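You operate a simulated robot arm through the tools that you are given. There is no shell and no other tool.

You are at the controls of a simulated robot arm. One attempt, no reset.

TASK
Lock the window, open its vent for air and switch the rail on.
Fine: slide the sash shut, then turn the latch to locked; the heated rail's dial goes on 4.

It is judged by the outcome, as a careful person would: the job done as asked, and still so three seconds after it is handed in. It fails if anything else is knocked over, pushed out of place, dropped, spilled or broken.

THE ROBOT
A 7-joint arm with a two-finger parallel gripper, fixed in place. Base frame: the origin is at the foot of the arm, x ahead of it, y to its left, z up; the work surface is at about z = 900. Lengths are in mm, angles in rad, forces in N, time in s.
With the tool pointing down near the work surface it reaches from about 420 to 900 mm from the base axis. Its first joint turns from -2.007 to 2.007 rad. Payload 3.91 kg.
The TCP is the grasp point between the finger pads, 30 mm short of the fingertips. In the tool frame z runs along the fingers and y along their closing line. Largest opening 110 mm; finger width 20, thickness 10; the body of the gripper, 48 by 112 mm, starts 55 mm behind the TCP.
Orientation is that of the tool frame in the base frame, as [roll, pitch, yaw] about the fixed x, y, z axes, in that order (R = Rz(yaw) Ry(pitch) Rx(roll)). With the fingers straight down and closing along the base's y, the tool's x points along the base's -x, its y along +y and its z along -z.

THE INTERFACE
- The arm moves only by the tool step_arm. Its argument "series" is one flat list of numbers, 7 for each row, row after row: the turn, a rotation vector about the base's x, y, z in units of 8 degrees (1.0 is 8 degrees), then the shift along the base's x, y, z in units of 50 mm (1.0 is 50 mm), then the opening, from 0 (shut) to 1 (fully open). In form: [wx, wy, wz, tx, ty, tz, grip, wx, wy, wz, tx, ty, tz, grip, ...]. A call has 1 to 20 rows; each row shifts and turns the commanded pose from where the row before left it. A call with a number of a shift or a turn outside -1 to 1 is refused whole. A row lasts 0.2 s, in which the tool goes at most 50 mm and 0.15 rad; a call with a longer step from one row to the next is refused whole, and so is a gripper value outside its range. Where a pose cannot be reached the arm comes as near as it can. A force on the tool above 60 N (or 10 N above the force at the start of the call, whichever is more), or a blocked arm, ends the call early, and 0.2 s more pass. The fingers move at their own pace (about 153 mm/s each) and stop on an object; they squeeze with about 31 N. The grip force told is the motor's: it shows also when the fingers shut on nothing. Time passes only in rows, and 0.2 s behind the last, so rows that do not move let the fingers close. It gives the time, the measured TCP pose, the force on the tool (base axes), the opening and the grip force at its end, in the units of the frame above (readings bear some noise), with the torque about the TCP (base axes, N m) and any sound that the robot's microphone picked up.
- Cameras (640 x 400 px; columns grow to the right, rows downward): "scene" is fixed at [49.3, -652.7, 1603.2]; the picture's right is [0.78, -0.62, 0.00], its down [-0.34, -0.43, -0.84] and it looks along [0.52, 0.65, -0.55] (base axes); focal length 214 px, centre (320, 200). "wrist" rides on the gripper at [72, 17, -103] in the tool frame; the picture's right is [-0.23, 0.97, 0.00], its down [-0.76, -0.18, -0.62] and it looks along [-0.61, -0.14, 0.78] (tool axes); focal length 222 px, centre (320, 200).
- grab_frame(camera): a new picture of that camera. The clock stands still meanwhile.
- raise_lower(by): slides the trunk up (or, below 0, down) by that many mm; the arm rides with it, the base frame stays. It gives what a move gives, with no picture.
- point_at(camera, pixels): for up to 12 pixels [column, row] of the newest picture of that camera ("zoom" is the newest enlarged one), the place [x, y, z] in the base frame of the surface seen there, good to about 2 mm. The clock stands still meanwhile.
- close_up(camera, box): a new picture of the part [left, top, right, bottom] of that camera's present view, enlarged. The clock stands still meanwhile.
- finish_job(): hands the job in; it is judged then, once.

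Leave the gripper open and the arm clear of the work at the hand-in unless told otherwise.

The tools are called after "Request:" by a JSON object that holds its "method" and its "body". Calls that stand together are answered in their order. step_arm: Moves the arm, as the interface text tells. Its arguments: {"type":"object","properties":{"series":{"type":"array","items":{"type":"number"}}},"required":["series"]} The other tools are called the same way: raise_lower (by) slides the trunk up or down; grab_frame (camera) takes a picture; point_at (camera, pixels) gives the place of the surface under pixels of a picture; close_up (camera, box) takes an enlarged picture of a part of a camera's view; finish_job () hands the job in.

At the start:

```text
t: 0.0
tcp_pos: [636.4, -197.6, 1613.4]
tcp_rot: [-3.141, -0.001, -3.141]
ft_force: [0.4, -0.3, -0.7]
wrist_torque: [0.0, 0.0, -0.01]
grip_width: 110.4
grasp_force: 0.1
trunk travel left (down, up): [-900.0, 90.0]
```

scene: 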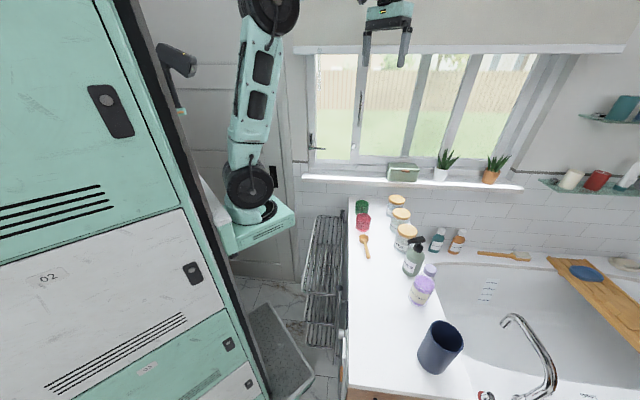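
wrist: 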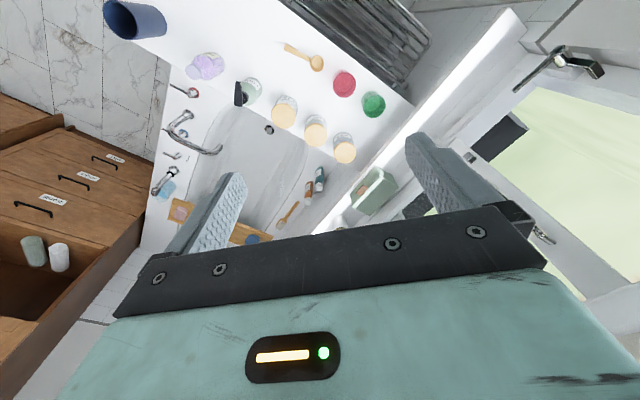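

I see a window at the top right of the scene picture, a towel rail (heated) around (325, 270), and a counter with jars. I'll enlarge the window and rail first to find the sash, latch, vent and dial.

Request:
{"method": "close_up", "body": {"camera": "scene", "box": [290, 30, 450, 200]}}

Request:
{"method": "close_up", "body": {"camera": "scene", "box": [400, 30, 580, 200]}}

Request:
{"method": "close_up", "body": {"camera": "scene", "box": [240, 200, 400, 390]}}

```text
2.35 times, centred on (370, 115) of scene
```

zoom: 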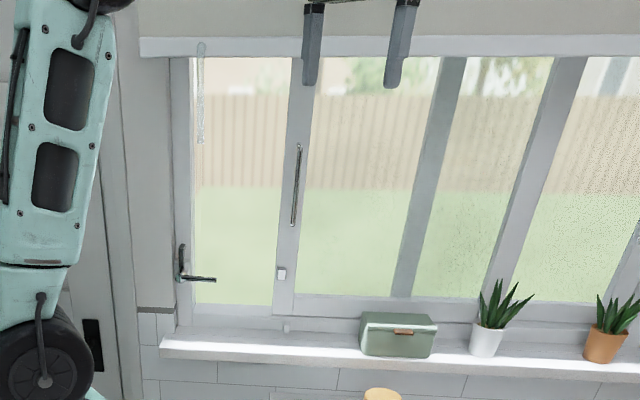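

```text
2.35 times, centred on (490, 115) of scene
```

zoom: 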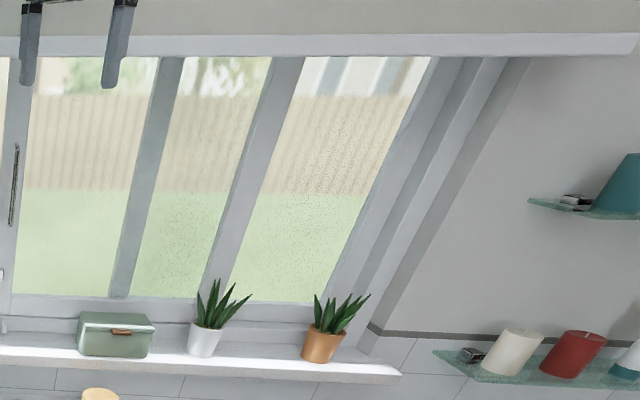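

```text
2.11 times, centred on (320, 295) of scene
```

zoom: 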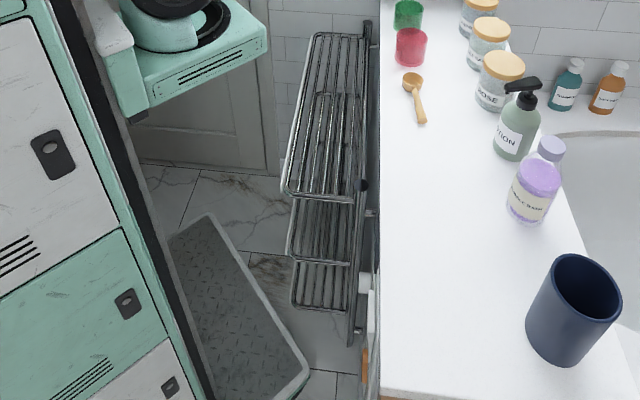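

The latch lever is at about (313,145) in the scene picture, the sash pull at about (361,110), and something hangs near the top left of the glass at (320,70). Next I'll enlarge each of those, plus the white items by the rail at about (345,335).

Request:
{"method": "close_up", "body": {"camera": "scene", "box": [295, 40, 375, 90]}}

Request:
{"method": "close_up", "body": {"camera": "scene", "box": [295, 120, 375, 180]}}

Request:
{"method": "close_up", "body": {"camera": "scene", "box": [300, 290, 380, 390]}}

Request:
{"method": "close_up", "body": {"camera": "scene", "box": [300, 200, 380, 300]}}

Request:
{"method": "grab_frame", "body": {"camera": "scene"}}

Request:
{"method": "grab_frame", "body": {"camera": "wrist"}}

```text
8.00 times, centred on (335, 65) of scene
```

zoom: 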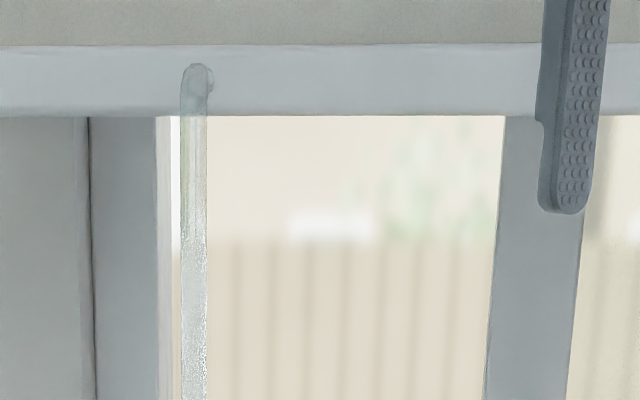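

```text
6.67 times, centred on (335, 150) of scene
```

zoom: 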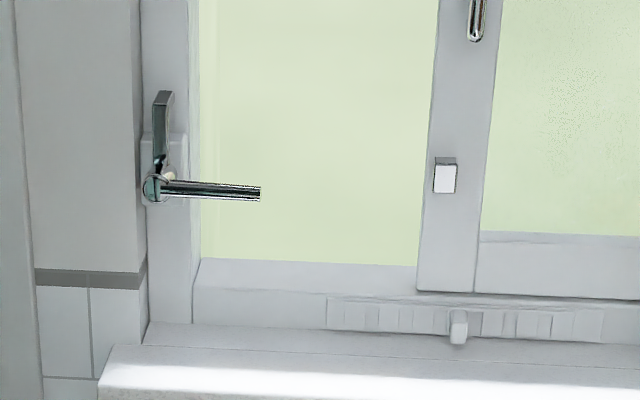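

```text
4.00 times, centred on (340, 340) of scene
```

zoom: 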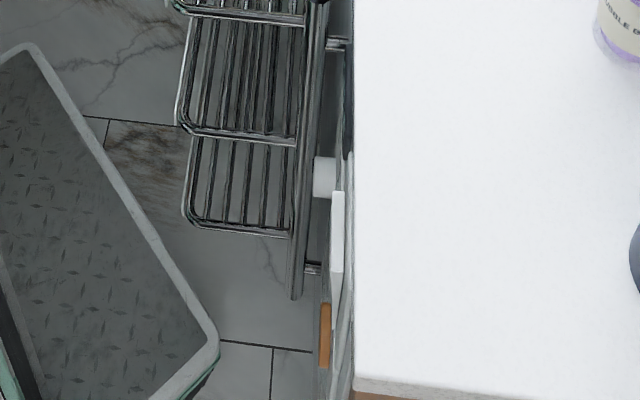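

```text
4.00 times, centred on (340, 250) of scene
```

zoom: 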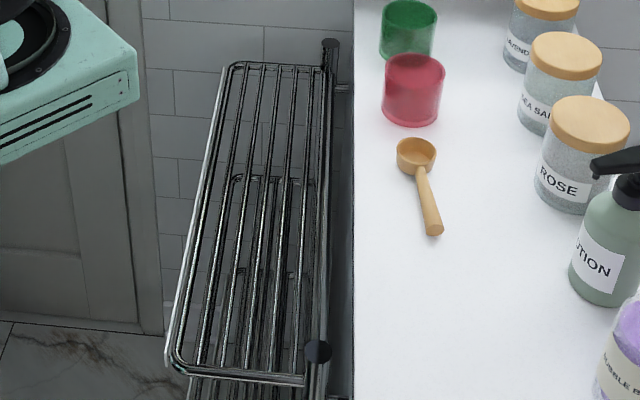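

```text
taken
```

scene: 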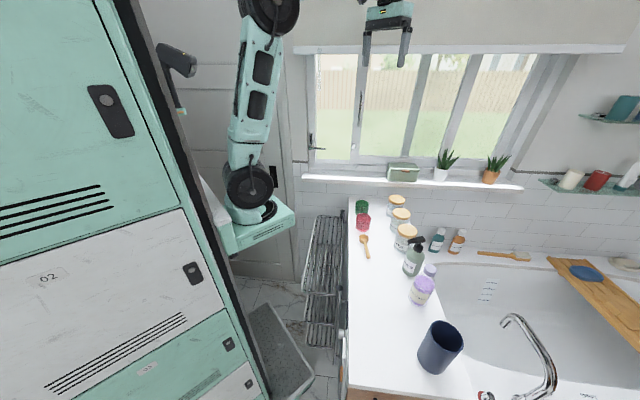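

```text
taken
```

wrist: 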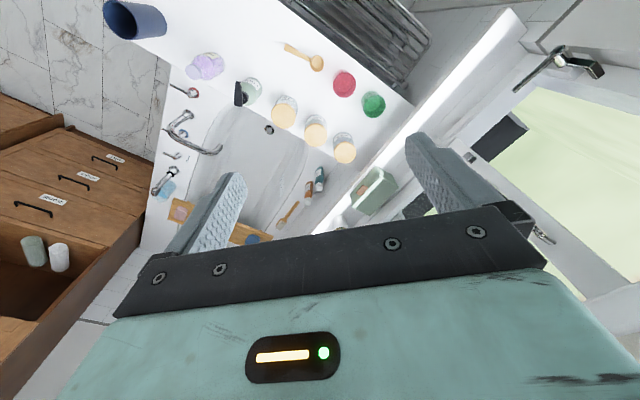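

The third picture shows a slotted vent strip with a little tab under the sash at about scene (348,170). I also see a small white block on the sash stile at (349,153), and a white knob by the rail at about (341,334). I'll measure these spots.

Request:
{"method": "point_at", "body": {"camera": "scene", "pixels": [[313, 140], [314, 148], [325, 148], [361, 90], [361, 122], [350, 153], [350, 171], [352, 60], [410, 110], [310, 100], [340, 165], [390, 167]]}}

Request:
{"method": "point_at", "body": {"camera": "scene", "pixels": [[341, 334], [344, 350], [341, 374], [345, 300], [339, 287], [309, 297], [338, 215], [322, 350], [350, 220], [350, 300], [350, 385], [341, 350]]}}

Request:
{"method": "point_at", "body": {"camera": "scene", "pixels": [[403, 172], [441, 172], [362, 207], [363, 222], [396, 200], [320, 52], [320, 80], [400, 50], [300, 180], [520, 187], [340, 180], [295, 150]]}}

```text
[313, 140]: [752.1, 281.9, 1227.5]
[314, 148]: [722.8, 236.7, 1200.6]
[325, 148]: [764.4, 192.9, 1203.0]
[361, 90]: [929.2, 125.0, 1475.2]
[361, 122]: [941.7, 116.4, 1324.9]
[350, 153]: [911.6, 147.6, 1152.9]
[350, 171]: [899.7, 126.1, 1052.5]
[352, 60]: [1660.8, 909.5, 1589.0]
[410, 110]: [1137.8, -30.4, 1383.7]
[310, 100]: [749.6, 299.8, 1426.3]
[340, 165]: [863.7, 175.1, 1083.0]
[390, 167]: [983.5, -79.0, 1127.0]
```

```text
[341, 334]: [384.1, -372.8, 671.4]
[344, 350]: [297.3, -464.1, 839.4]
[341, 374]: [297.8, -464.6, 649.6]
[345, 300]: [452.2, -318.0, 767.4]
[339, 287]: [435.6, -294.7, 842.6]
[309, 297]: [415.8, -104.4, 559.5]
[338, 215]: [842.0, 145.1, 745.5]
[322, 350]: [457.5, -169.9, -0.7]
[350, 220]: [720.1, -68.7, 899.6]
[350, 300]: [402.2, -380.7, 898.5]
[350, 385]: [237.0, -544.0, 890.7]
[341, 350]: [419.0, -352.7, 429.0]
```

```text
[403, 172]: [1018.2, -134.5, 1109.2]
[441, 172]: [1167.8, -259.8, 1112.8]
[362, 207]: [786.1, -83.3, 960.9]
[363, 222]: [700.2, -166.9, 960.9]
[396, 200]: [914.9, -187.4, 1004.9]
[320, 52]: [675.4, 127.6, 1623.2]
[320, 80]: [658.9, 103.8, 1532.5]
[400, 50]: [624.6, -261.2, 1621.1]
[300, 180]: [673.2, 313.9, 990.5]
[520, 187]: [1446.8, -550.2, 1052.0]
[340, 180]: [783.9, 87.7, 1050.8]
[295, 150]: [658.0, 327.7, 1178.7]
```

The numbers fit a room turned 45°: the window wall faces along (-0.707,-0.707), and the sash stile sits about 240 mm right of the latch jamb. I'll look much closer at the latch, the vent and the arm's base.

Request:
{"method": "close_up", "body": {"camera": "scene", "box": [300, 125, 340, 150]}}

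Request:
{"method": "point_at", "body": {"camera": "zoom", "pixels": [[320, 200], [200, 200], [240, 280], [400, 320], [300, 320]]}}

Request:
{"method": "close_up", "body": {"camera": "scene", "box": [325, 145, 385, 182]}}

Request:
{"method": "point_at", "body": {"camera": "scene", "pixels": [[255, 225], [250, 190], [258, 100], [268, 15], [385, 20], [275, 172], [175, 60], [319, 62], [319, 86]]}}

```text
16.00 times, centred on (320, 138) of scene
```

zoom: 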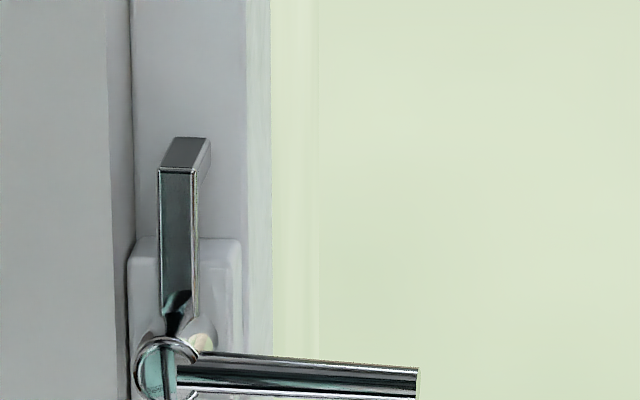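

```text
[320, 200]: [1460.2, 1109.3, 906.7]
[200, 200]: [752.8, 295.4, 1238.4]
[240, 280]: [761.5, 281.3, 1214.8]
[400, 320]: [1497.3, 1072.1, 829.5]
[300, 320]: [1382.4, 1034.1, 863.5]
```

```text
10.67 times, centred on (355, 164) of scene
```

zoom: 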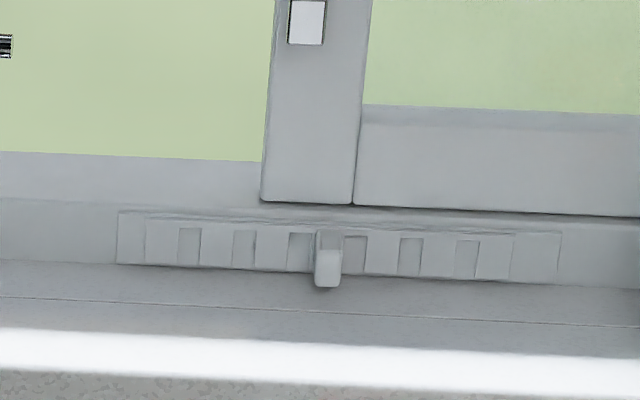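

```text
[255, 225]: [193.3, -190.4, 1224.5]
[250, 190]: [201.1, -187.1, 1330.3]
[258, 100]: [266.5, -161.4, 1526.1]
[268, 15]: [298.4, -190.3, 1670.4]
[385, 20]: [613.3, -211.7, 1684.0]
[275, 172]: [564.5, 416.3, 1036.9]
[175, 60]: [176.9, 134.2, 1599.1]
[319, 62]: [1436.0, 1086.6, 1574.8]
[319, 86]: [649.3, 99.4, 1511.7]
```

The latch has a lever bar pointing right and a flat upright arm on the hub. I want precise points on both, and a better picture of where the arm stands.

Request:
{"method": "close_up", "body": {"camera": "scene", "box": [140, 0, 300, 260]}}

Request:
{"method": "point_at", "body": {"camera": "scene", "pixels": [[268, 205], [230, 190], [240, 235], [290, 215], [215, 215], [205, 190], [250, 150], [120, 150], [150, 200], [90, 300], [270, 240], [195, 130]]}}

Request:
{"method": "close_up", "body": {"camera": "scene", "box": [304, 132, 332, 152]}}

```text
1.54 times, centred on (220, 130) of scene
```

zoom: 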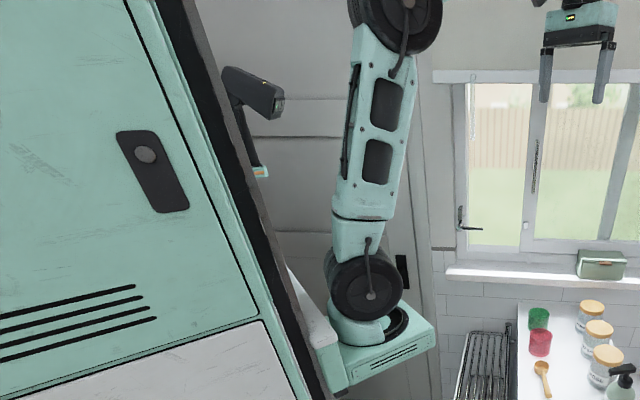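

```text
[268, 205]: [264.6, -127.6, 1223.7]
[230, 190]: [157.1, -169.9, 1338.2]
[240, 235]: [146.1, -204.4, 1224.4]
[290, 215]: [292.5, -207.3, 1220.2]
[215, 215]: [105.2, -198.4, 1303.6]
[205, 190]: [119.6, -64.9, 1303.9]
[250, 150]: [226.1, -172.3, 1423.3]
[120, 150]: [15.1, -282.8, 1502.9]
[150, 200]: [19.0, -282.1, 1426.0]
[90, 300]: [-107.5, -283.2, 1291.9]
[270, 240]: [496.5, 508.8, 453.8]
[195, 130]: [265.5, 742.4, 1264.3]
```

```text
16.00 times, centred on (318, 142) of scene
```

zoom: 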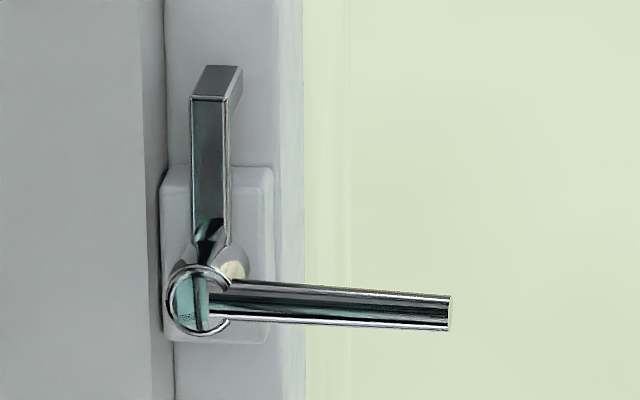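

The upright arm and lever are clear in this picture. I'll take points on the flat upright arm (210,150), its top (215,82), the rosette (250,200), the hub (195,300) and the lever (300,305), (440,313).

Request:
{"method": "point_at", "body": {"camera": "zoom", "pixels": [[207, 150], [207, 110], [215, 82], [232, 78], [255, 190], [190, 190], [185, 300], [300, 305], [440, 313], [230, 270], [280, 150], [228, 180]]}}

Request:
{"method": "close_up", "body": {"camera": "scene", "box": [330, 148, 380, 180]}}

```text
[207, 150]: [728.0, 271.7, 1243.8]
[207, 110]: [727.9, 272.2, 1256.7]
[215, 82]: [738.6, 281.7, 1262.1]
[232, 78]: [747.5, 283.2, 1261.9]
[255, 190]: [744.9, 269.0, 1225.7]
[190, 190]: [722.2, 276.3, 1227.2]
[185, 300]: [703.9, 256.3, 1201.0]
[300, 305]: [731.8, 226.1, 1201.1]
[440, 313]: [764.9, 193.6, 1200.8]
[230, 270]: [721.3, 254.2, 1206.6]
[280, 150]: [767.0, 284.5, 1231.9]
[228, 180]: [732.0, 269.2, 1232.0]
```

```text
12.50 times, centred on (355, 164) of scene
```

zoom: 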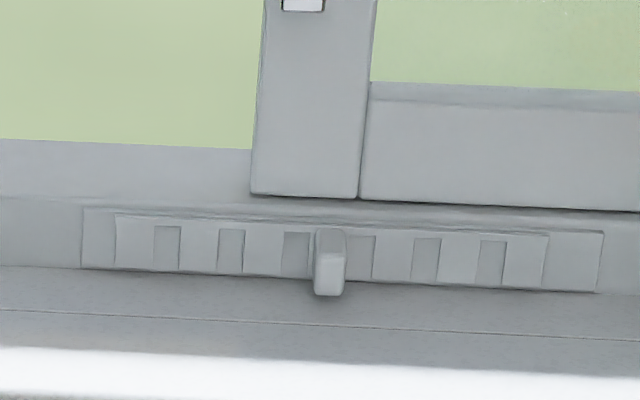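

I now have the latch: hub axis at about z=1201, lever out to the right, flat arm upright. Next I'll measure the rail shelves and headrail, so the trunk and arm stay clear of them, and take a better look at the dial.

Request:
{"method": "point_at", "body": {"camera": "scene", "pixels": [[304, 291], [317, 217], [330, 217], [335, 295], [305, 315], [306, 346], [336, 360], [450, 49], [300, 49], [600, 49], [445, 155], [403, 165]]}}

Request:
{"method": "close_up", "body": {"camera": "scene", "box": [325, 320, 357, 340]}}

Request:
{"method": "close_up", "body": {"camera": "scene", "box": [325, 335, 365, 385]}}

Request:
{"method": "close_up", "body": {"camera": "wrist", "box": [240, 0, 480, 150]}}

Request:
{"method": "close_up", "body": {"camera": "wrist", "box": [440, 20, 640, 200]}}

```text
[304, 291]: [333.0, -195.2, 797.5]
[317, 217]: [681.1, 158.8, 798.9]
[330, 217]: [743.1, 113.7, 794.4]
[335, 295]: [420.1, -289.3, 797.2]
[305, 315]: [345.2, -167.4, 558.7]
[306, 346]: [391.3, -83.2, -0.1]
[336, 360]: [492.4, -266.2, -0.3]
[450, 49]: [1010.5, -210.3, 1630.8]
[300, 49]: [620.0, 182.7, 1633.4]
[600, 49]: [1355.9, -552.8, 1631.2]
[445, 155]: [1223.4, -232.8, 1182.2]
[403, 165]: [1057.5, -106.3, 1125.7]
```

```text
16.00 times, centred on (341, 330) of scene
```

zoom: 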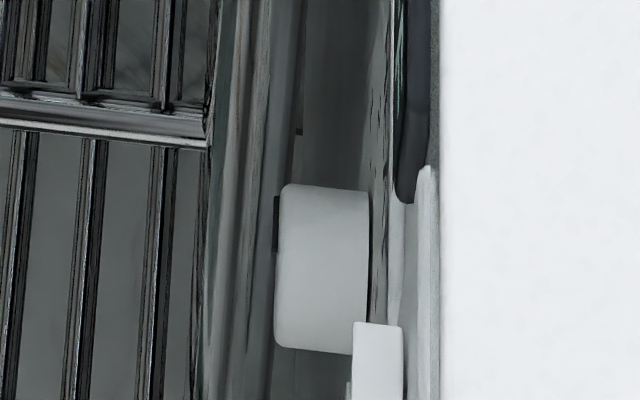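

```text
8.00 times, centred on (345, 360) of scene
```

zoom: 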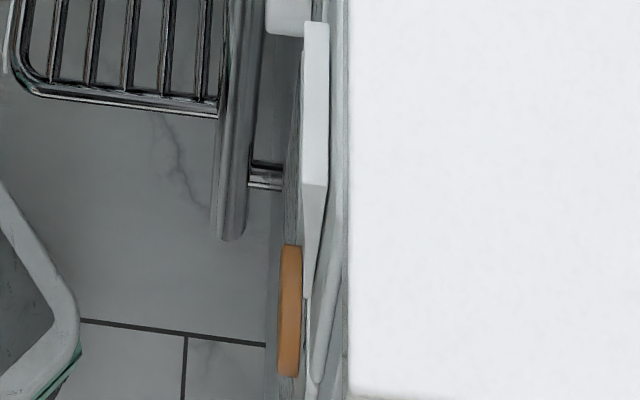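

```text
2.67 times, centred on (360, 75) of wrist
```

zoom: 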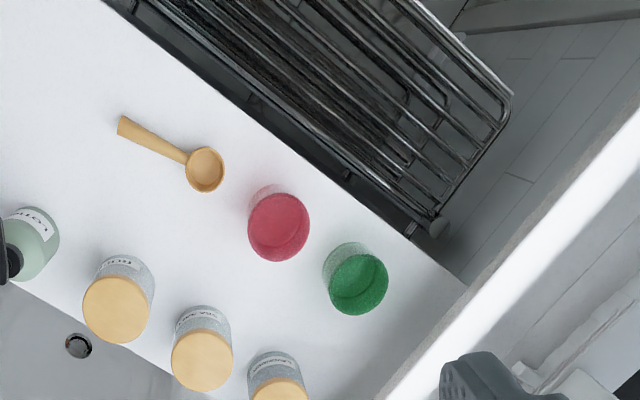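

```text
2.22 times, centred on (540, 110) of wrist
```

zoom: 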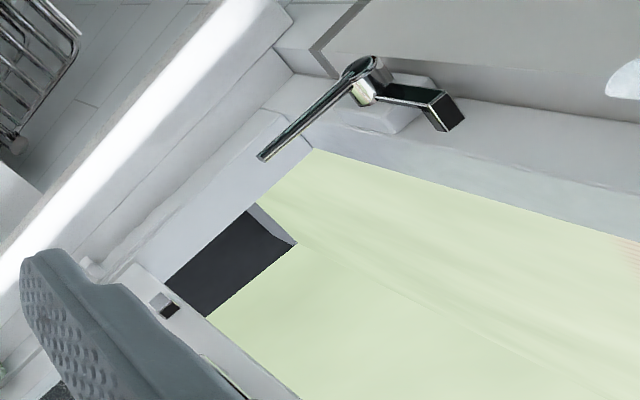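

The headrail front is about 130 mm out from the wall at z≈1630, so I'll work well below it. The tool is at [636,-198,1613] in free air. I'll turn it 45° in yaw to face the wall squarely and drop 150 mm.

Request:
{"method": "step_arm", "body": {"series": [0, 0, 0.9375, 0, 0, -0.5, 1, 0, 0, 0.9375, 0, 0, -0.5, 1, 0, 0, 0.9375, 0, 0, -0.5, 1, 0, 0, 0.9375, 0, 0, -0.5, 1, 0, 0, 0.9375, 0, 0, -0.5, 1, 0, 0, 0.9375, 0, 0, -0.5, 1]}}

```text
t: 1.4
tcp_pos: [637.0, -196.8, 1465.1]
tcp_rot: [-3.141, 0.0, -2.351]
ft_force: [0.2, -0.4, 0.6]
wrist_torque: [-0.02, -0.01, -0.02]
grip_width: 109.9
grasp_force: 0.1
trunk travel left (down, up): [-900.0, 90.0]
```

The yaw is now -2.351, as wanted. Next I'll tilt the tool 90° so the fingers point at the window, ending near z=1390, still about 430 mm short of the sash.

Request:
{"method": "step_arm", "body": {"series": [0.6629, -0.6629, 0, 0, 0, -0.125, 1, 0.6629, -0.6629, 0, 0, 0, -0.125, 1, 0.6629, -0.6629, 0, 0, 0, -0.125, 1, 0.6629, -0.6629, 0, 0, 0, -0.125, 1, 0.6629, -0.6629, 0, 0, 0, -0.125, 1, 0.6629, -0.6629, 0, 0, 0, -0.125, 1, 0.6629, -0.6629, 0, 0, 0, -0.125, 1, 0.6629, -0.6629, 0, 0, 0, -0.125, 1, 0.6629, -0.6629, 0, 0, 0, -0.125, 1, 0.6629, -0.6629, 0, 0, 0, -0.125, 1, 0.6629, -0.6629, 0, 0, 0, -0.125, 1, 0.6629, -0.6629, 0, 0, 0, -0.125, 1]}}

Request:
{"method": "grab_frame", "body": {"camera": "scene"}}

Request:
{"method": "grab_frame", "body": {"camera": "wrist"}}

```text
t: 4.0
tcp_pos: [636.4, -198.3, 1389.7]
tcp_rot: [-0.973, 1.567, -0.188]
ft_force: [0.6, 0.8, 0.3]
wrist_torque: [0.0, -0.03, -0.03]
grip_width: 110.3
grasp_force: 0.0
trunk travel left (down, up): [-900.0, 90.0]
```

```text
taken
```

scene: 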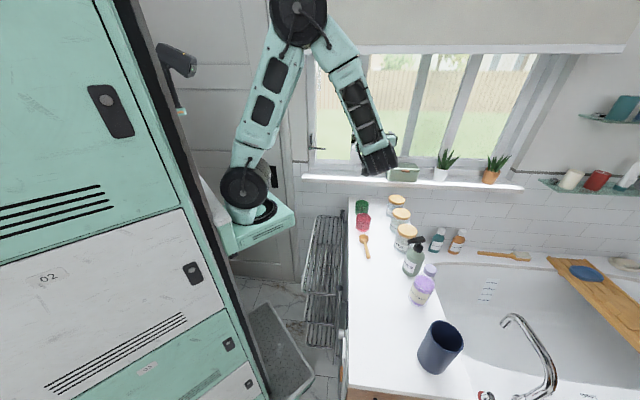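

```text
taken
```

wrist: 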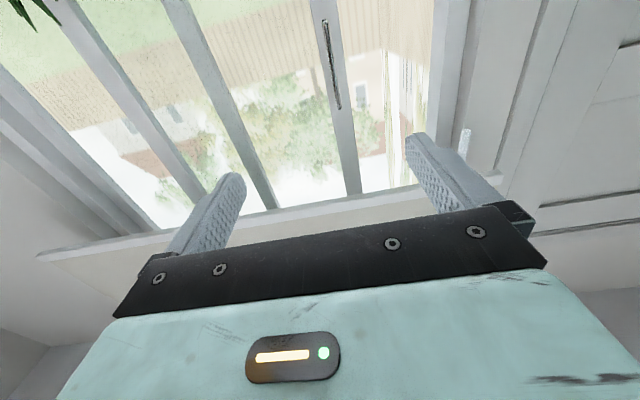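

The tool now faces the window; this camera is upside down because it rides beneath the gripper. The sash pull shows at (332,60) and the blind wand at (465,145). I'll enlarge the pull and measure it.

Request:
{"method": "close_up", "body": {"camera": "wrist", "box": [290, 0, 400, 120]}}

Request:
{"method": "point_at", "body": {"camera": "wrist", "pixels": [[326, 25], [332, 62], [338, 104], [345, 120], [320, 10], [340, 60], [470, 20], [460, 130], [467, 155], [440, 120], [300, 210], [395, 60]]}}

```text
3.33 times, centred on (345, 60) of wrist
```

zoom: 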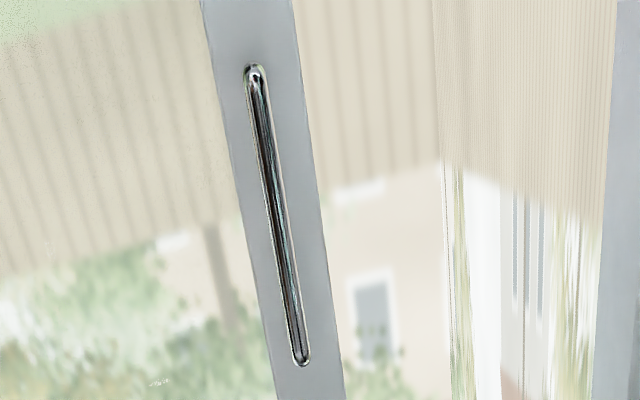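

```text
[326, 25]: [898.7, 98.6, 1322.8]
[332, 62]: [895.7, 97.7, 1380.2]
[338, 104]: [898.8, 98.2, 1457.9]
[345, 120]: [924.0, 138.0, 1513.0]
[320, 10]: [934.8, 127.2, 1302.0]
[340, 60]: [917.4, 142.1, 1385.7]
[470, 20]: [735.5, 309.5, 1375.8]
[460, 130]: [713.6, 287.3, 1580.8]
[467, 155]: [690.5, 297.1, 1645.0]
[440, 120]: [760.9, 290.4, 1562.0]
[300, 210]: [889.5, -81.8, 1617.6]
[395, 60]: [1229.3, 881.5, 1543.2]
```

The pull bar is at a≈566 mm along the wall, with its front 46 mm off the stile and running z≈1310–1465. The wand's lower end is near z≈1500, so I'll lower the trunk 250 mm. That keeps the forearm under the wand when the arm reaches up to the pull.

Request:
{"method": "raise_lower", "body": {"by": -250}}

Request:
{"method": "grab_frame", "body": {"camera": "scene"}}

```text
t: 6.6
tcp_pos: [636.8, -197.3, 1139.8]
tcp_rot: [-2.677, 1.569, -1.89]
ft_force: [0.2, 0.4, 0.3]
wrist_torque: [0.0, 0.01, 0.0]
grip_width: 110.1
grasp_force: 0.2
trunk travel left (down, up): [-650.0, 340.0]
```

```text
taken
```

scene: 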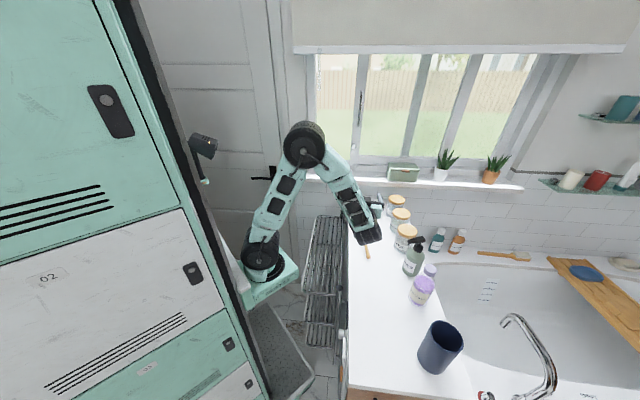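

The picture shows the arm lower with everything around it clear. I'll raise the tool 225 mm to z≈1365, line it up with the pull, and go forward 270 mm with the fingers part open.

Request:
{"method": "step_arm", "body": {"series": [0, 0, 0, -0.068, 0.068, 0.9, 0.6, 0, 0, 0, -0.068, 0.068, 0.9, 0.6, 0, 0, 0, -0.068, 0.068, 0.9, 0.6, 0, 0, 0, -0.068, 0.068, 0.9, 0.6, 0, 0, 0, -0.068, 0.068, 0.9, 0.6, 0, 0, 0, 0.636, 0.636, 0, 0.6, 0, 0, 0, 0.636, 0.636, 0, 0.6, 0, 0, 0, 0.636, 0.636, 0, 0.6, 0, 0, 0, 0.636, 0.636, 0, 0.6, 0, 0, 0, 0.636, 0.636, 0, 0.6, 0, 0, 0, 0.636, 0.636, 0, 0.6]}}

Request:
{"method": "grab_frame", "body": {"camera": "scene"}}

Request:
{"method": "grab_frame", "body": {"camera": "wrist"}}

```text
t: 9.0
tcp_pos: [808.9, 11.2, 1366.6]
tcp_rot: [-1.493, 1.571, -0.709]
ft_force: [-0.2, -0.1, 1.0]
wrist_torque: [-0.02, 0.01, 0.0]
grip_width: 66.0
grasp_force: 0.1
trunk travel left (down, up): [-650.0, 340.0]
```

```text
taken
```

scene: 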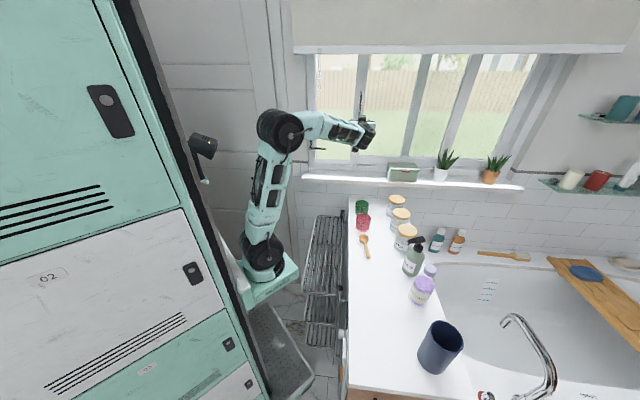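

```text
taken
```

wrist: 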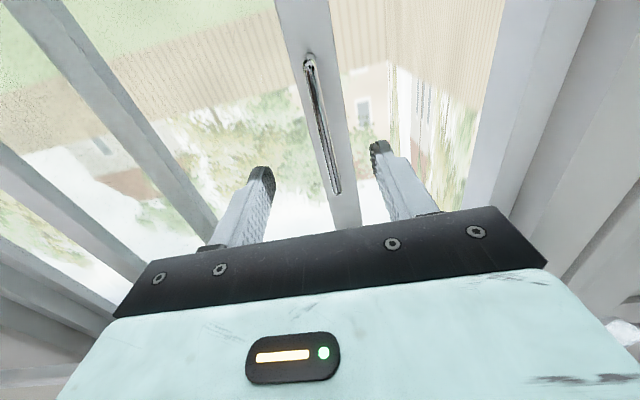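

The bar sits between the fingers in the picture, and the TCP is at a=564, b=580. I'll go forward 123 mm so the pads straddle the bar, keeping the fingertips about 17 mm short of the stile.

Request:
{"method": "step_arm", "body": {"series": [0, 0, 0, 0.58, 0.58, 0, 0.6, 0, 0, 0, 0.58, 0.58, 0, 0.6, 0, 0, 0, 0.58, 0.58, 0, 0.6, 0, 0, 0, 0, 0, 0, 0.6]}}

Request:
{"method": "grab_frame", "body": {"camera": "wrist"}}

Request:
{"method": "close_up", "body": {"camera": "scene", "box": [260, 60, 420, 180]}}

```text
t: 10.0
tcp_pos: [897.7, 98.5, 1366.0]
tcp_rot: [-3.023, 1.569, -2.235]
ft_force: [0.1, 0.2, 0.0]
wrist_torque: [0.02, 0.0, 0.01]
grip_width: 66.0
grasp_force: 0.1
trunk travel left (down, up): [-650.0, 340.0]
```

```text
taken
```

wrist: 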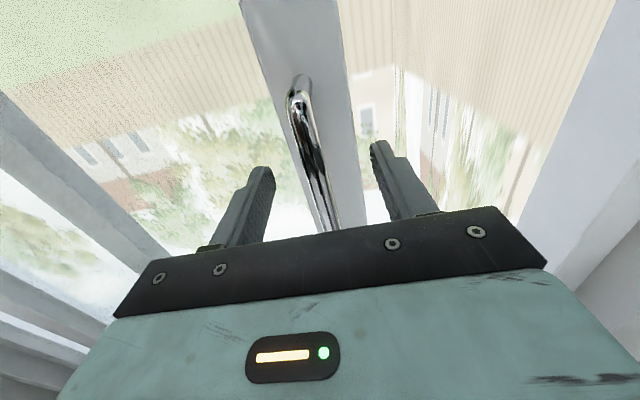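

```text
3.33 times, centred on (340, 120) of scene
```

zoom: 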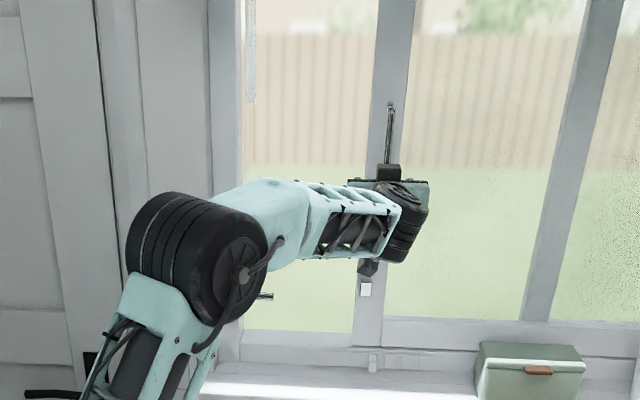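

The TCP is at a=565, b=704 and the bar runs between the fingers. I'll close on the bar now.

Request:
{"method": "step_arm", "body": {"series": [0, 0, 0, 0, 0, 0, 0, 0, 0, 0, 0, 0, 0, 0, 0, 0, 0, 0, 0, 0, 0]}}

```text
t: 10.8
tcp_pos: [898.4, 99.2, 1365.2]
tcp_rot: [-2.798, 1.571, -2.014]
ft_force: [4.2, 1.4, 2.0]
wrist_torque: [0.02, 0.02, 0.0]
grip_width: 12.8
grasp_force: 44.9
trunk travel left (down, up): [-650.0, 340.0]
```

The fingers hold the bar at 12.8 mm width. I'll slide it left along the wall, 100 mm in gentle 20 mm steps.

Request:
{"method": "step_arm", "body": {"series": [0, 0, 0, -0.283, 0.283, 0, 0, 0, 0, 0, -0.283, 0.283, 0, 0, 0, 0, 0, -0.283, 0.283, 0, 0, 0, 0, 0, -0.283, 0.283, 0, 0, 0, 0, 0, -0.283, 0.283, 0, 0]}}

Request:
{"method": "grab_frame", "body": {"camera": "scene"}}

```text
t: 12.0
tcp_pos: [826.3, 169.5, 1364.5]
tcp_rot: [-0.81, 1.569, -0.02]
ft_force: [9.0, 11.6, 18.2]
wrist_torque: [0.04, 0.2, 0.07]
grip_width: 12.6
grasp_force: 44.7
trunk travel left (down, up): [-650.0, 340.0]
```

```text
taken
```

scene: 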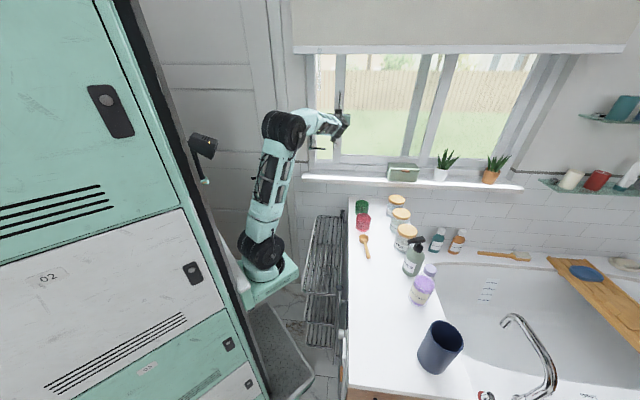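

The sash followed by 100 mm; the TCP is now at a=464 with small forces. The arm is passing under the wand at about (319,90). I'll go another 60 mm.

Request:
{"method": "step_arm", "body": {"series": [0, 0, 0, -0.283, 0.283, 0, 0, 0, 0, 0, -0.283, 0.283, 0, 0, 0, 0, 0, -0.283, 0.283, 0, 0]}}

Request:
{"method": "close_up", "body": {"camera": "scene", "box": [240, 40, 400, 180]}}

Request:
{"method": "grab_frame", "body": {"camera": "wrist"}}

```text
t: 12.8
tcp_pos: [781.8, 213.6, 1364.0]
tcp_rot: [-1.265, 1.569, -0.473]
ft_force: [13.4, 22.2, 17.4]
wrist_torque: [-0.08, 0.29, 0.1]
grip_width: 12.8
grasp_force: 44.5
trunk travel left (down, up): [-650.0, 340.0]
```

```text
2.86 times, centred on (320, 110) of scene
```

zoom: 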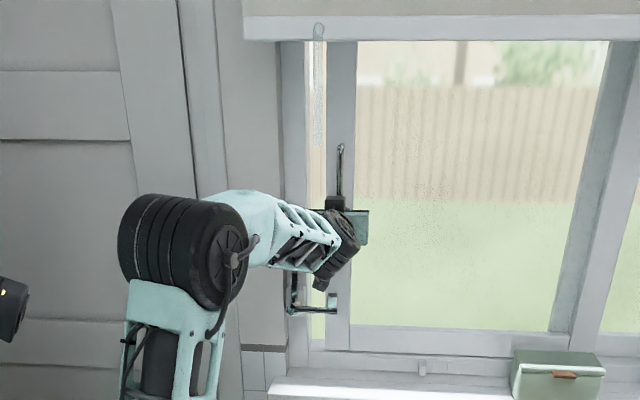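

```text
taken
```

wrist: 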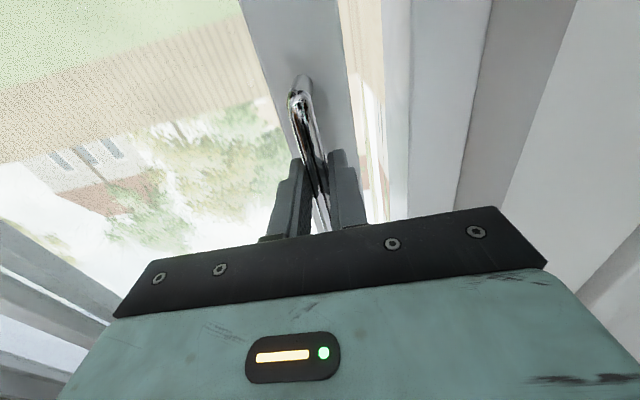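

The TCP is at a=402, with a gap of roughly 25–35 mm left beside the jamb. I'll continue in 8 mm steps, easing 2 mm toward the wall to relieve the pull, until it meets the jamb.

Request:
{"method": "step_arm", "body": {"series": [0, 0, 0, -0.093, 0.133, 0, 0, 0, 0, 0, -0.113, 0.113, 0, 0, 0, 0, 0, -0.113, 0.113, 0, 0]}}

Request:
{"method": "close_up", "body": {"camera": "scene", "box": [290, 40, 360, 180]}}

Request:
{"method": "grab_frame", "body": {"camera": "wrist"}}

```text
t: 13.6
tcp_pos: [767.9, 227.6, 1365.4]
tcp_rot: [-2.632, 1.569, -1.845]
ft_force: [16.6, 9.8, 14.5]
wrist_torque: [0.58, -0.48, -0.06]
grip_width: 12.8
grasp_force: 44.6
trunk travel left (down, up): [-650.0, 340.0]
```

```text
2.86 times, centred on (325, 110) of scene
```

zoom: 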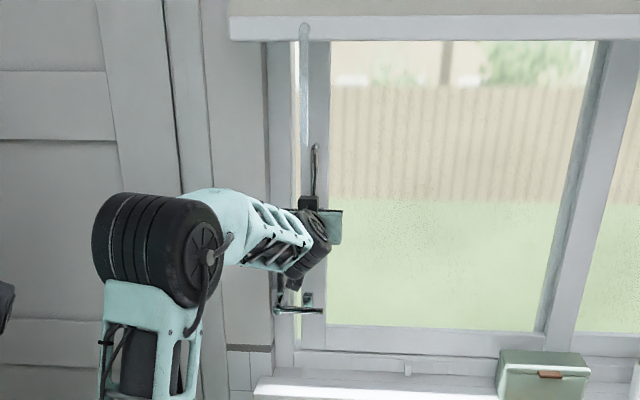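

```text
taken
```

wrist: 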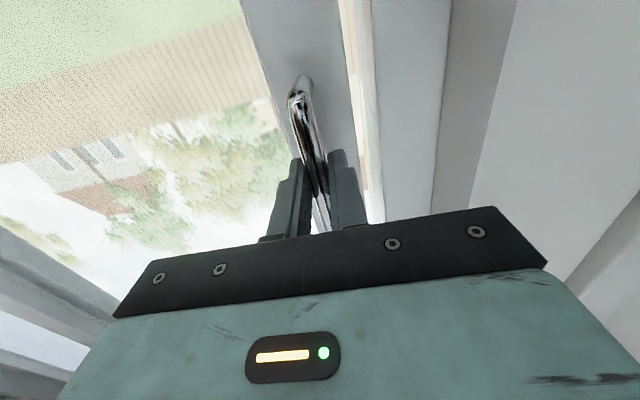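

The TCP is at a=382, about 4 mm behind the command, and a thin bright strip still shows left of the stile at wrist (357,100). I'll keep easing left in 5 mm steps.

Request:
{"method": "step_arm", "body": {"series": [0, 0, 0, -0.071, 0.071, 0, 0, 0, 0, 0, -0.071, 0.071, 0, 0, 0, 0, 0, -0.071, 0.071, 0, 0]}}

Request:
{"method": "grab_frame", "body": {"camera": "wrist"}}

```text
t: 14.4
tcp_pos: [759.7, 235.5, 1365.0]
tcp_rot: [-2.923, 1.569, -2.139]
ft_force: [9.2, -2.5, 10.2]
wrist_torque: [0.27, -0.24, -0.04]
grip_width: 12.8
grasp_force: 45.5
trunk travel left (down, up): [-650.0, 340.0]
```

```text
taken
```

wrist: 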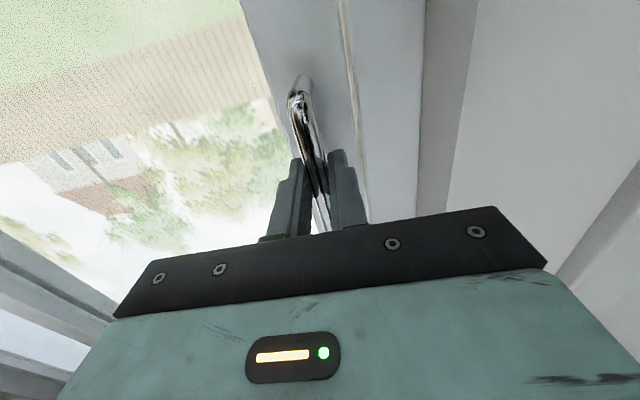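

The gap looks almost gone, with only a thin line at wrist (347,50). I'll press left a little more in small steps and let it settle.

Request:
{"method": "step_arm", "body": {"series": [0, 0, 0, -0.057, 0.057, 0, 0, 0, 0, 0, -0.057, 0.057, 0, 0, 0, 0, 0, 0, 0, 0, 0]}}

Request:
{"method": "grab_frame", "body": {"camera": "wrist"}}

```text
t: 15.2
tcp_pos: [760.6, 237.2, 1366.6]
tcp_rot: [2.135, 1.57, 2.908]
ft_force: [44.7, -14.3, 20.6]
wrist_torque: [-0.6, 0.5, -0.26]
grip_width: 12.7
grasp_force: 44.9
trunk travel left (down, up): [-650.0, 340.0]
```

```text
taken
```

wrist: 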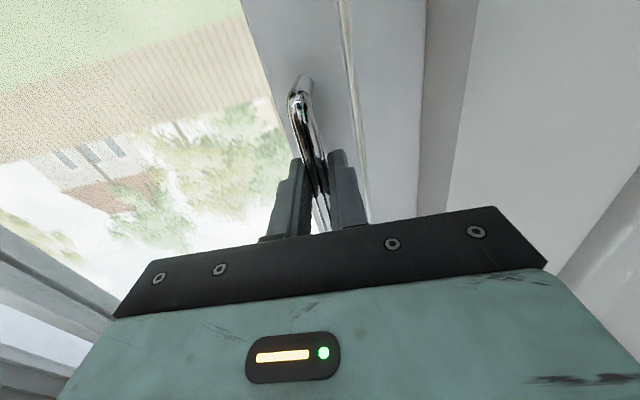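

The TCP stopped at a=370 with about 42 N of push-back, so the sash is against something. I'll enlarge the joint in both views to see whether it is the jamb.

Request:
{"method": "close_up", "body": {"camera": "wrist", "box": [280, 0, 480, 220]}}

Request:
{"method": "point_at", "body": {"camera": "wrist", "pixels": [[330, 20], [342, 20], [350, 20], [355, 60], [365, 60], [400, 60], [420, 60]]}}

Request:
{"method": "close_up", "body": {"camera": "scene", "box": [295, 120, 375, 180]}}

```text
1.82 times, centred on (380, 110) of wrist
```

zoom: 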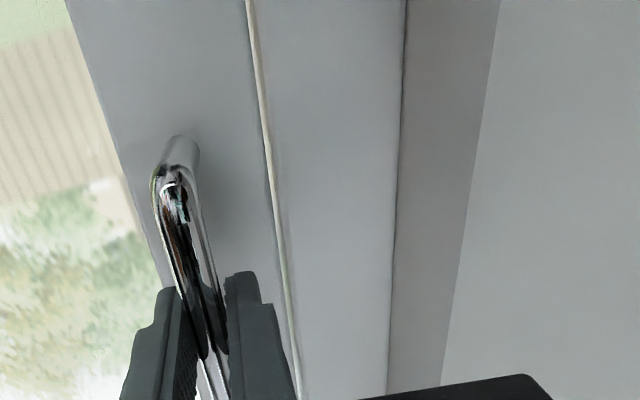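

```text
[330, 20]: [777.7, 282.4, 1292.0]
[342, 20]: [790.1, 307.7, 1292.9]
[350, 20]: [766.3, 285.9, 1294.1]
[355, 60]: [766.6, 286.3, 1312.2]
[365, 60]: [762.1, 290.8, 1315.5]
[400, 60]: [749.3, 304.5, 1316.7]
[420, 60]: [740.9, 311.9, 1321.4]
```

```text
6.67 times, centred on (335, 150) of scene
```

zoom: 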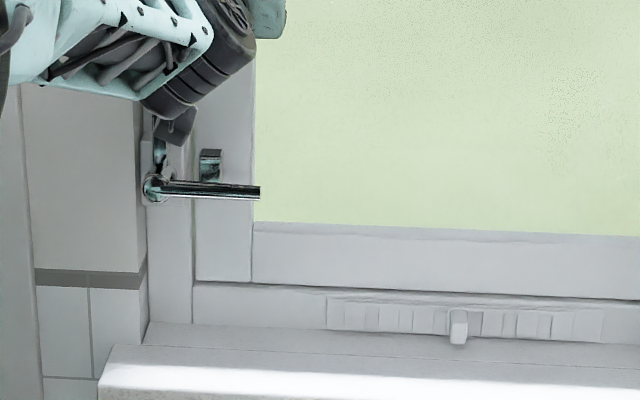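

The stile now meets the jamb with only a seal-like line, and the keeper block has come next to the latch at about scene (318,145). I'll take the push off, open the fingers and back away 135 mm.

Request:
{"method": "step_arm", "body": {"series": [0, 0, 0, 0.134, -0.134, 0, 0, 0, 0, 0, 0, 0, 0, 0.5, 0, 0, 0, 0, 0, 0, 0.5, 0, 0, 0, -0.4, -0.4, 0, 0.5, 0, 0, 0, -0.636, -0.636, 0, 0.5, 0, 0, 0, -0.636, -0.636, 0, 0.5, 0, 0, 0, -0.236, -0.236, 0, 0.5]}}

Request:
{"method": "grab_frame", "body": {"camera": "wrist"}}

Request:
{"method": "grab_frame", "body": {"camera": "scene"}}

```text
t: 16.8
tcp_pos: [663.5, 141.7, 1365.8]
tcp_rot: [-2.788, 1.568, -2.0]
ft_force: [0.1, 0.2, 0.1]
wrist_torque: [0.02, 0.0, 0.02]
grip_width: 55.1
grasp_force: 0.0
trunk travel left (down, up): [-650.0, 340.0]
```

```text
taken
```

wrist: 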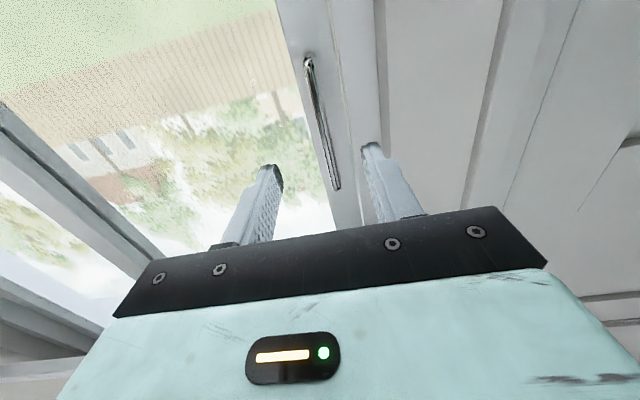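

```text
taken
```

scene: 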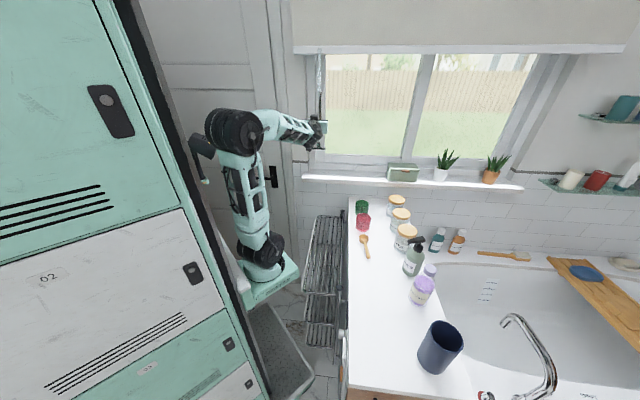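

The tool is clear at b=569 and the sash has stayed shut. Next I'll tilt the tool down to 30° from vertical while descending to z≈1207, so the wrist camera looks at the latch from about 280 mm.

Request:
{"method": "step_arm", "body": {"series": [-0.6629, 0.6629, 0, -0.087, -0.002, -0.397, 0.5, -0.6629, 0.6629, 0, -0.087, -0.002, -0.397, 0.5, -0.6629, 0.6629, 0, -0.087, -0.002, -0.397, 0.5, -0.6629, 0.6629, 0, -0.087, -0.002, -0.397, 0.5, -0.6629, 0.6629, 0, -0.087, -0.002, -0.397, 0.5, -0.6629, 0.6629, 0, -0.087, -0.002, -0.397, 0.5, -0.6629, 0.6629, 0, -0.087, -0.002, -0.397, 0.5, -0.6629, 0.6629, 0, -0.087, -0.002, -0.397, 0.5]}}

Request:
{"method": "grab_frame", "body": {"camera": "wrist"}}

Request:
{"method": "grab_frame", "body": {"camera": "scene"}}

```text
t: 18.6
tcp_pos: [627.6, 141.7, 1206.9]
tcp_rot: [-3.141, 0.524, -2.356]
ft_force: [-0.5, 0.2, 0.4]
wrist_torque: [-0.01, 0.0, 0.0]
grip_width: 54.9
grasp_force: 0.0
trunk travel left (down, up): [-650.0, 340.0]
```

```text
taken
```

wrist: 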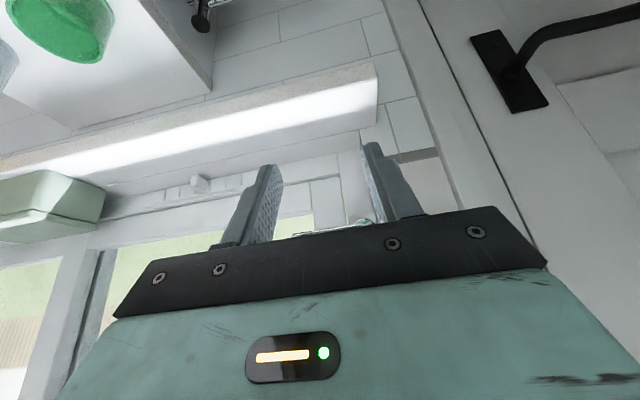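

```text
taken
```

scene: 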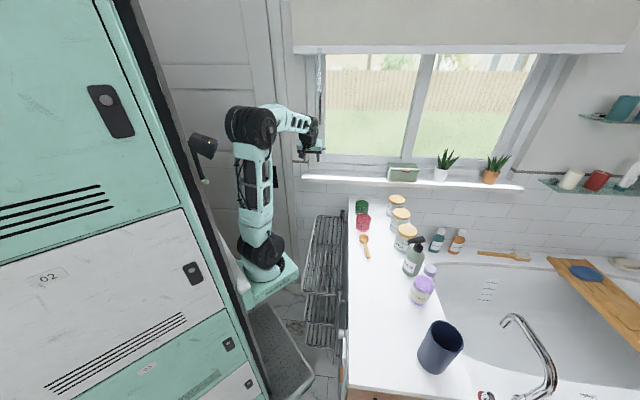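

The gripper body hides the latch in this view; only the upper half of the picture is clear. I'll tilt up 30° and rise about 75 mm to bring the latch into that clear half.

Request:
{"method": "step_arm", "body": {"series": [0.6629, -0.6629, 0, 0, 0, 0.37, 0.5, 0.6629, -0.6629, 0, 0, 0, 0.37, 0.5, 0.6629, -0.6629, 0, 0, 0, 0.37, 0.5, 0.6629, -0.6629, 0, 0, 0, 0.37, 0.5]}}

Request:
{"method": "grab_frame", "body": {"camera": "wrist"}}

Request:
{"method": "close_up", "body": {"camera": "wrist", "box": [240, 20, 440, 200]}}

```text
t: 19.6
tcp_pos: [629.2, 141.1, 1280.1]
tcp_rot: [-3.139, 1.047, -2.352]
ft_force: [0.0, 0.0, 0.3]
wrist_torque: [0.01, 0.01, 0.01]
grip_width: 55.1
grasp_force: 0.0
trunk travel left (down, up): [-650.0, 340.0]
```

```text
taken
```

wrist: 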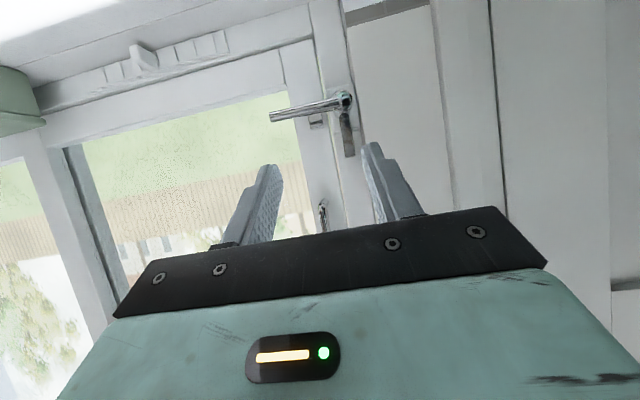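

```text
2.22 times, centred on (340, 110) of wrist
```

zoom: 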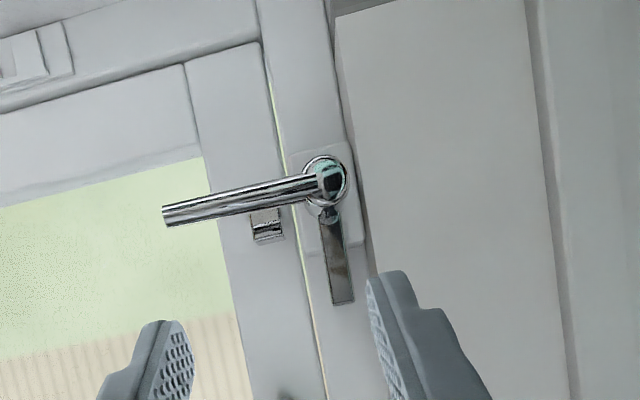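

Now the latch is in clear view (upside down): hub at zoom (325,182), lever toward the sash, flat arm pointing up in the room, and the keeper at zoom (265,225). I'll enlarge it more and take points.

Request:
{"method": "point_at", "body": {"camera": "zoom", "pixels": [[265, 215], [265, 233], [335, 250], [343, 298], [325, 180], [250, 200], [170, 215], [300, 210], [200, 100], [285, 140], [355, 230], [300, 160]]}}

Request:
{"method": "close_up", "body": {"camera": "wrist", "box": [290, 70, 370, 165]}}

Request:
{"method": "close_up", "body": {"camera": "wrist", "box": [60, 20, 300, 120]}}

```text
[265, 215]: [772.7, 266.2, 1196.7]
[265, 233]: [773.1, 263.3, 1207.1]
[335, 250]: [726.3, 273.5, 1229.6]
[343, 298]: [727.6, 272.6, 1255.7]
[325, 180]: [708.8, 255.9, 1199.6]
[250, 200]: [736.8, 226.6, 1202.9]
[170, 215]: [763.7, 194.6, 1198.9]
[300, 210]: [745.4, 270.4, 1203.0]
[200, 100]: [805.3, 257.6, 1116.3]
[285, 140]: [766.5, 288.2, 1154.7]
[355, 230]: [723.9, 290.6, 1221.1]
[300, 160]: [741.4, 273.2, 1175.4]
```

```text
4.21 times, centred on (330, 118) of wrist
```

zoom: 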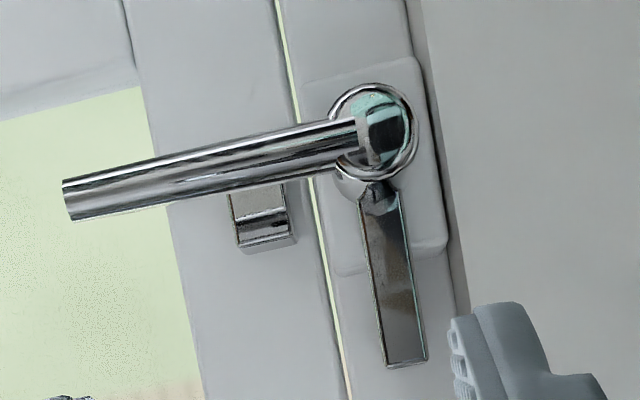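

```text
2.67 times, centred on (180, 70) of wrist
```

zoom: 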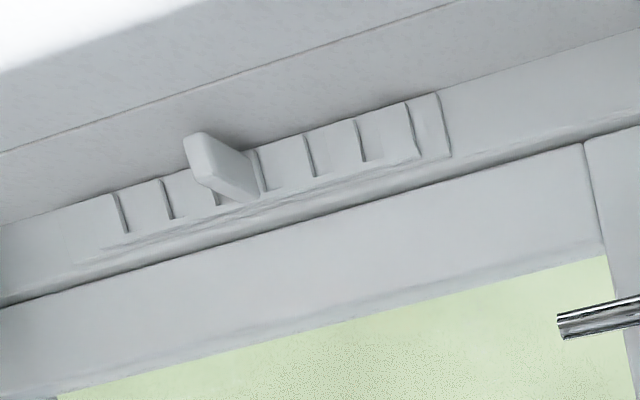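

The keeper sits at hub height, 36 mm toward the sash, so the latch locks by swinging the flat arm from up onto the keeper, which means turning the lever down 90°. I'll shut the fingers and place them above the lever, at a≈387, b≈675 and z≈1250, without touching yet.

Request:
{"method": "step_arm", "body": {"series": [0, 0, 0, 0, 0, 0, 0, 0, 0, 0, 0.827, 0.233, -0.3, 0, 0, 0, 0, 0.827, 0.233, -0.3, 0, 0, 0, 0, 0.392, 0.392, 0, 0, 0, 0, 0, 0.392, 0.392, 0, 0, 0, 0, 0, 0, 0, 0, 0]}}

Request:
{"method": "grab_frame", "body": {"camera": "wrist"}}

Request:
{"method": "close_up", "body": {"camera": "scene", "box": [280, 100, 360, 180]}}

```text
t: 21.0
tcp_pos: [751.9, 204.3, 1250.5]
tcp_rot: [-3.14, 1.046, -2.354]
ft_force: [0.6, -0.7, -0.4]
wrist_torque: [0.02, 0.01, -0.01]
grip_width: 0.0
grasp_force: 31.0
trunk travel left (down, up): [-650.0, 340.0]
```

```text
taken
```

wrist: 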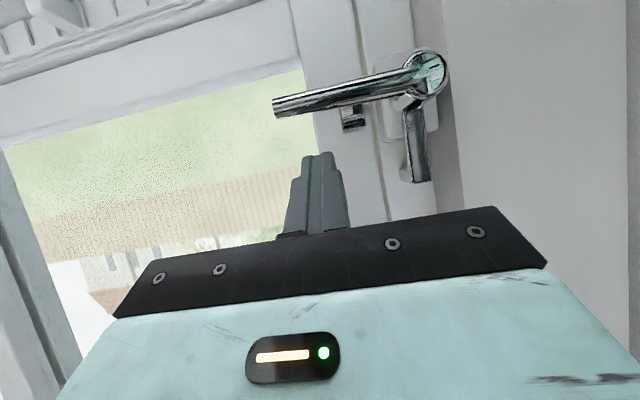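

```text
5.00 times, centred on (320, 140) of scene
```

zoom: 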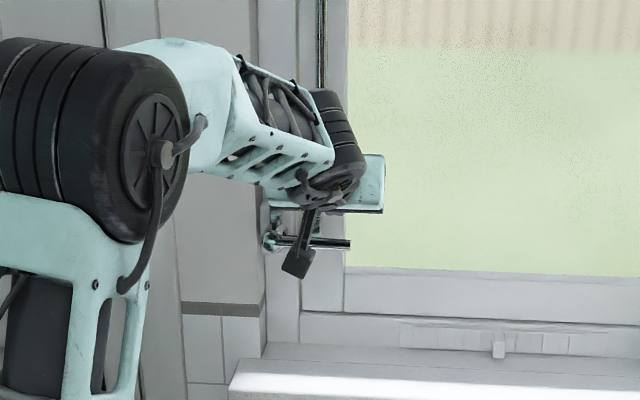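

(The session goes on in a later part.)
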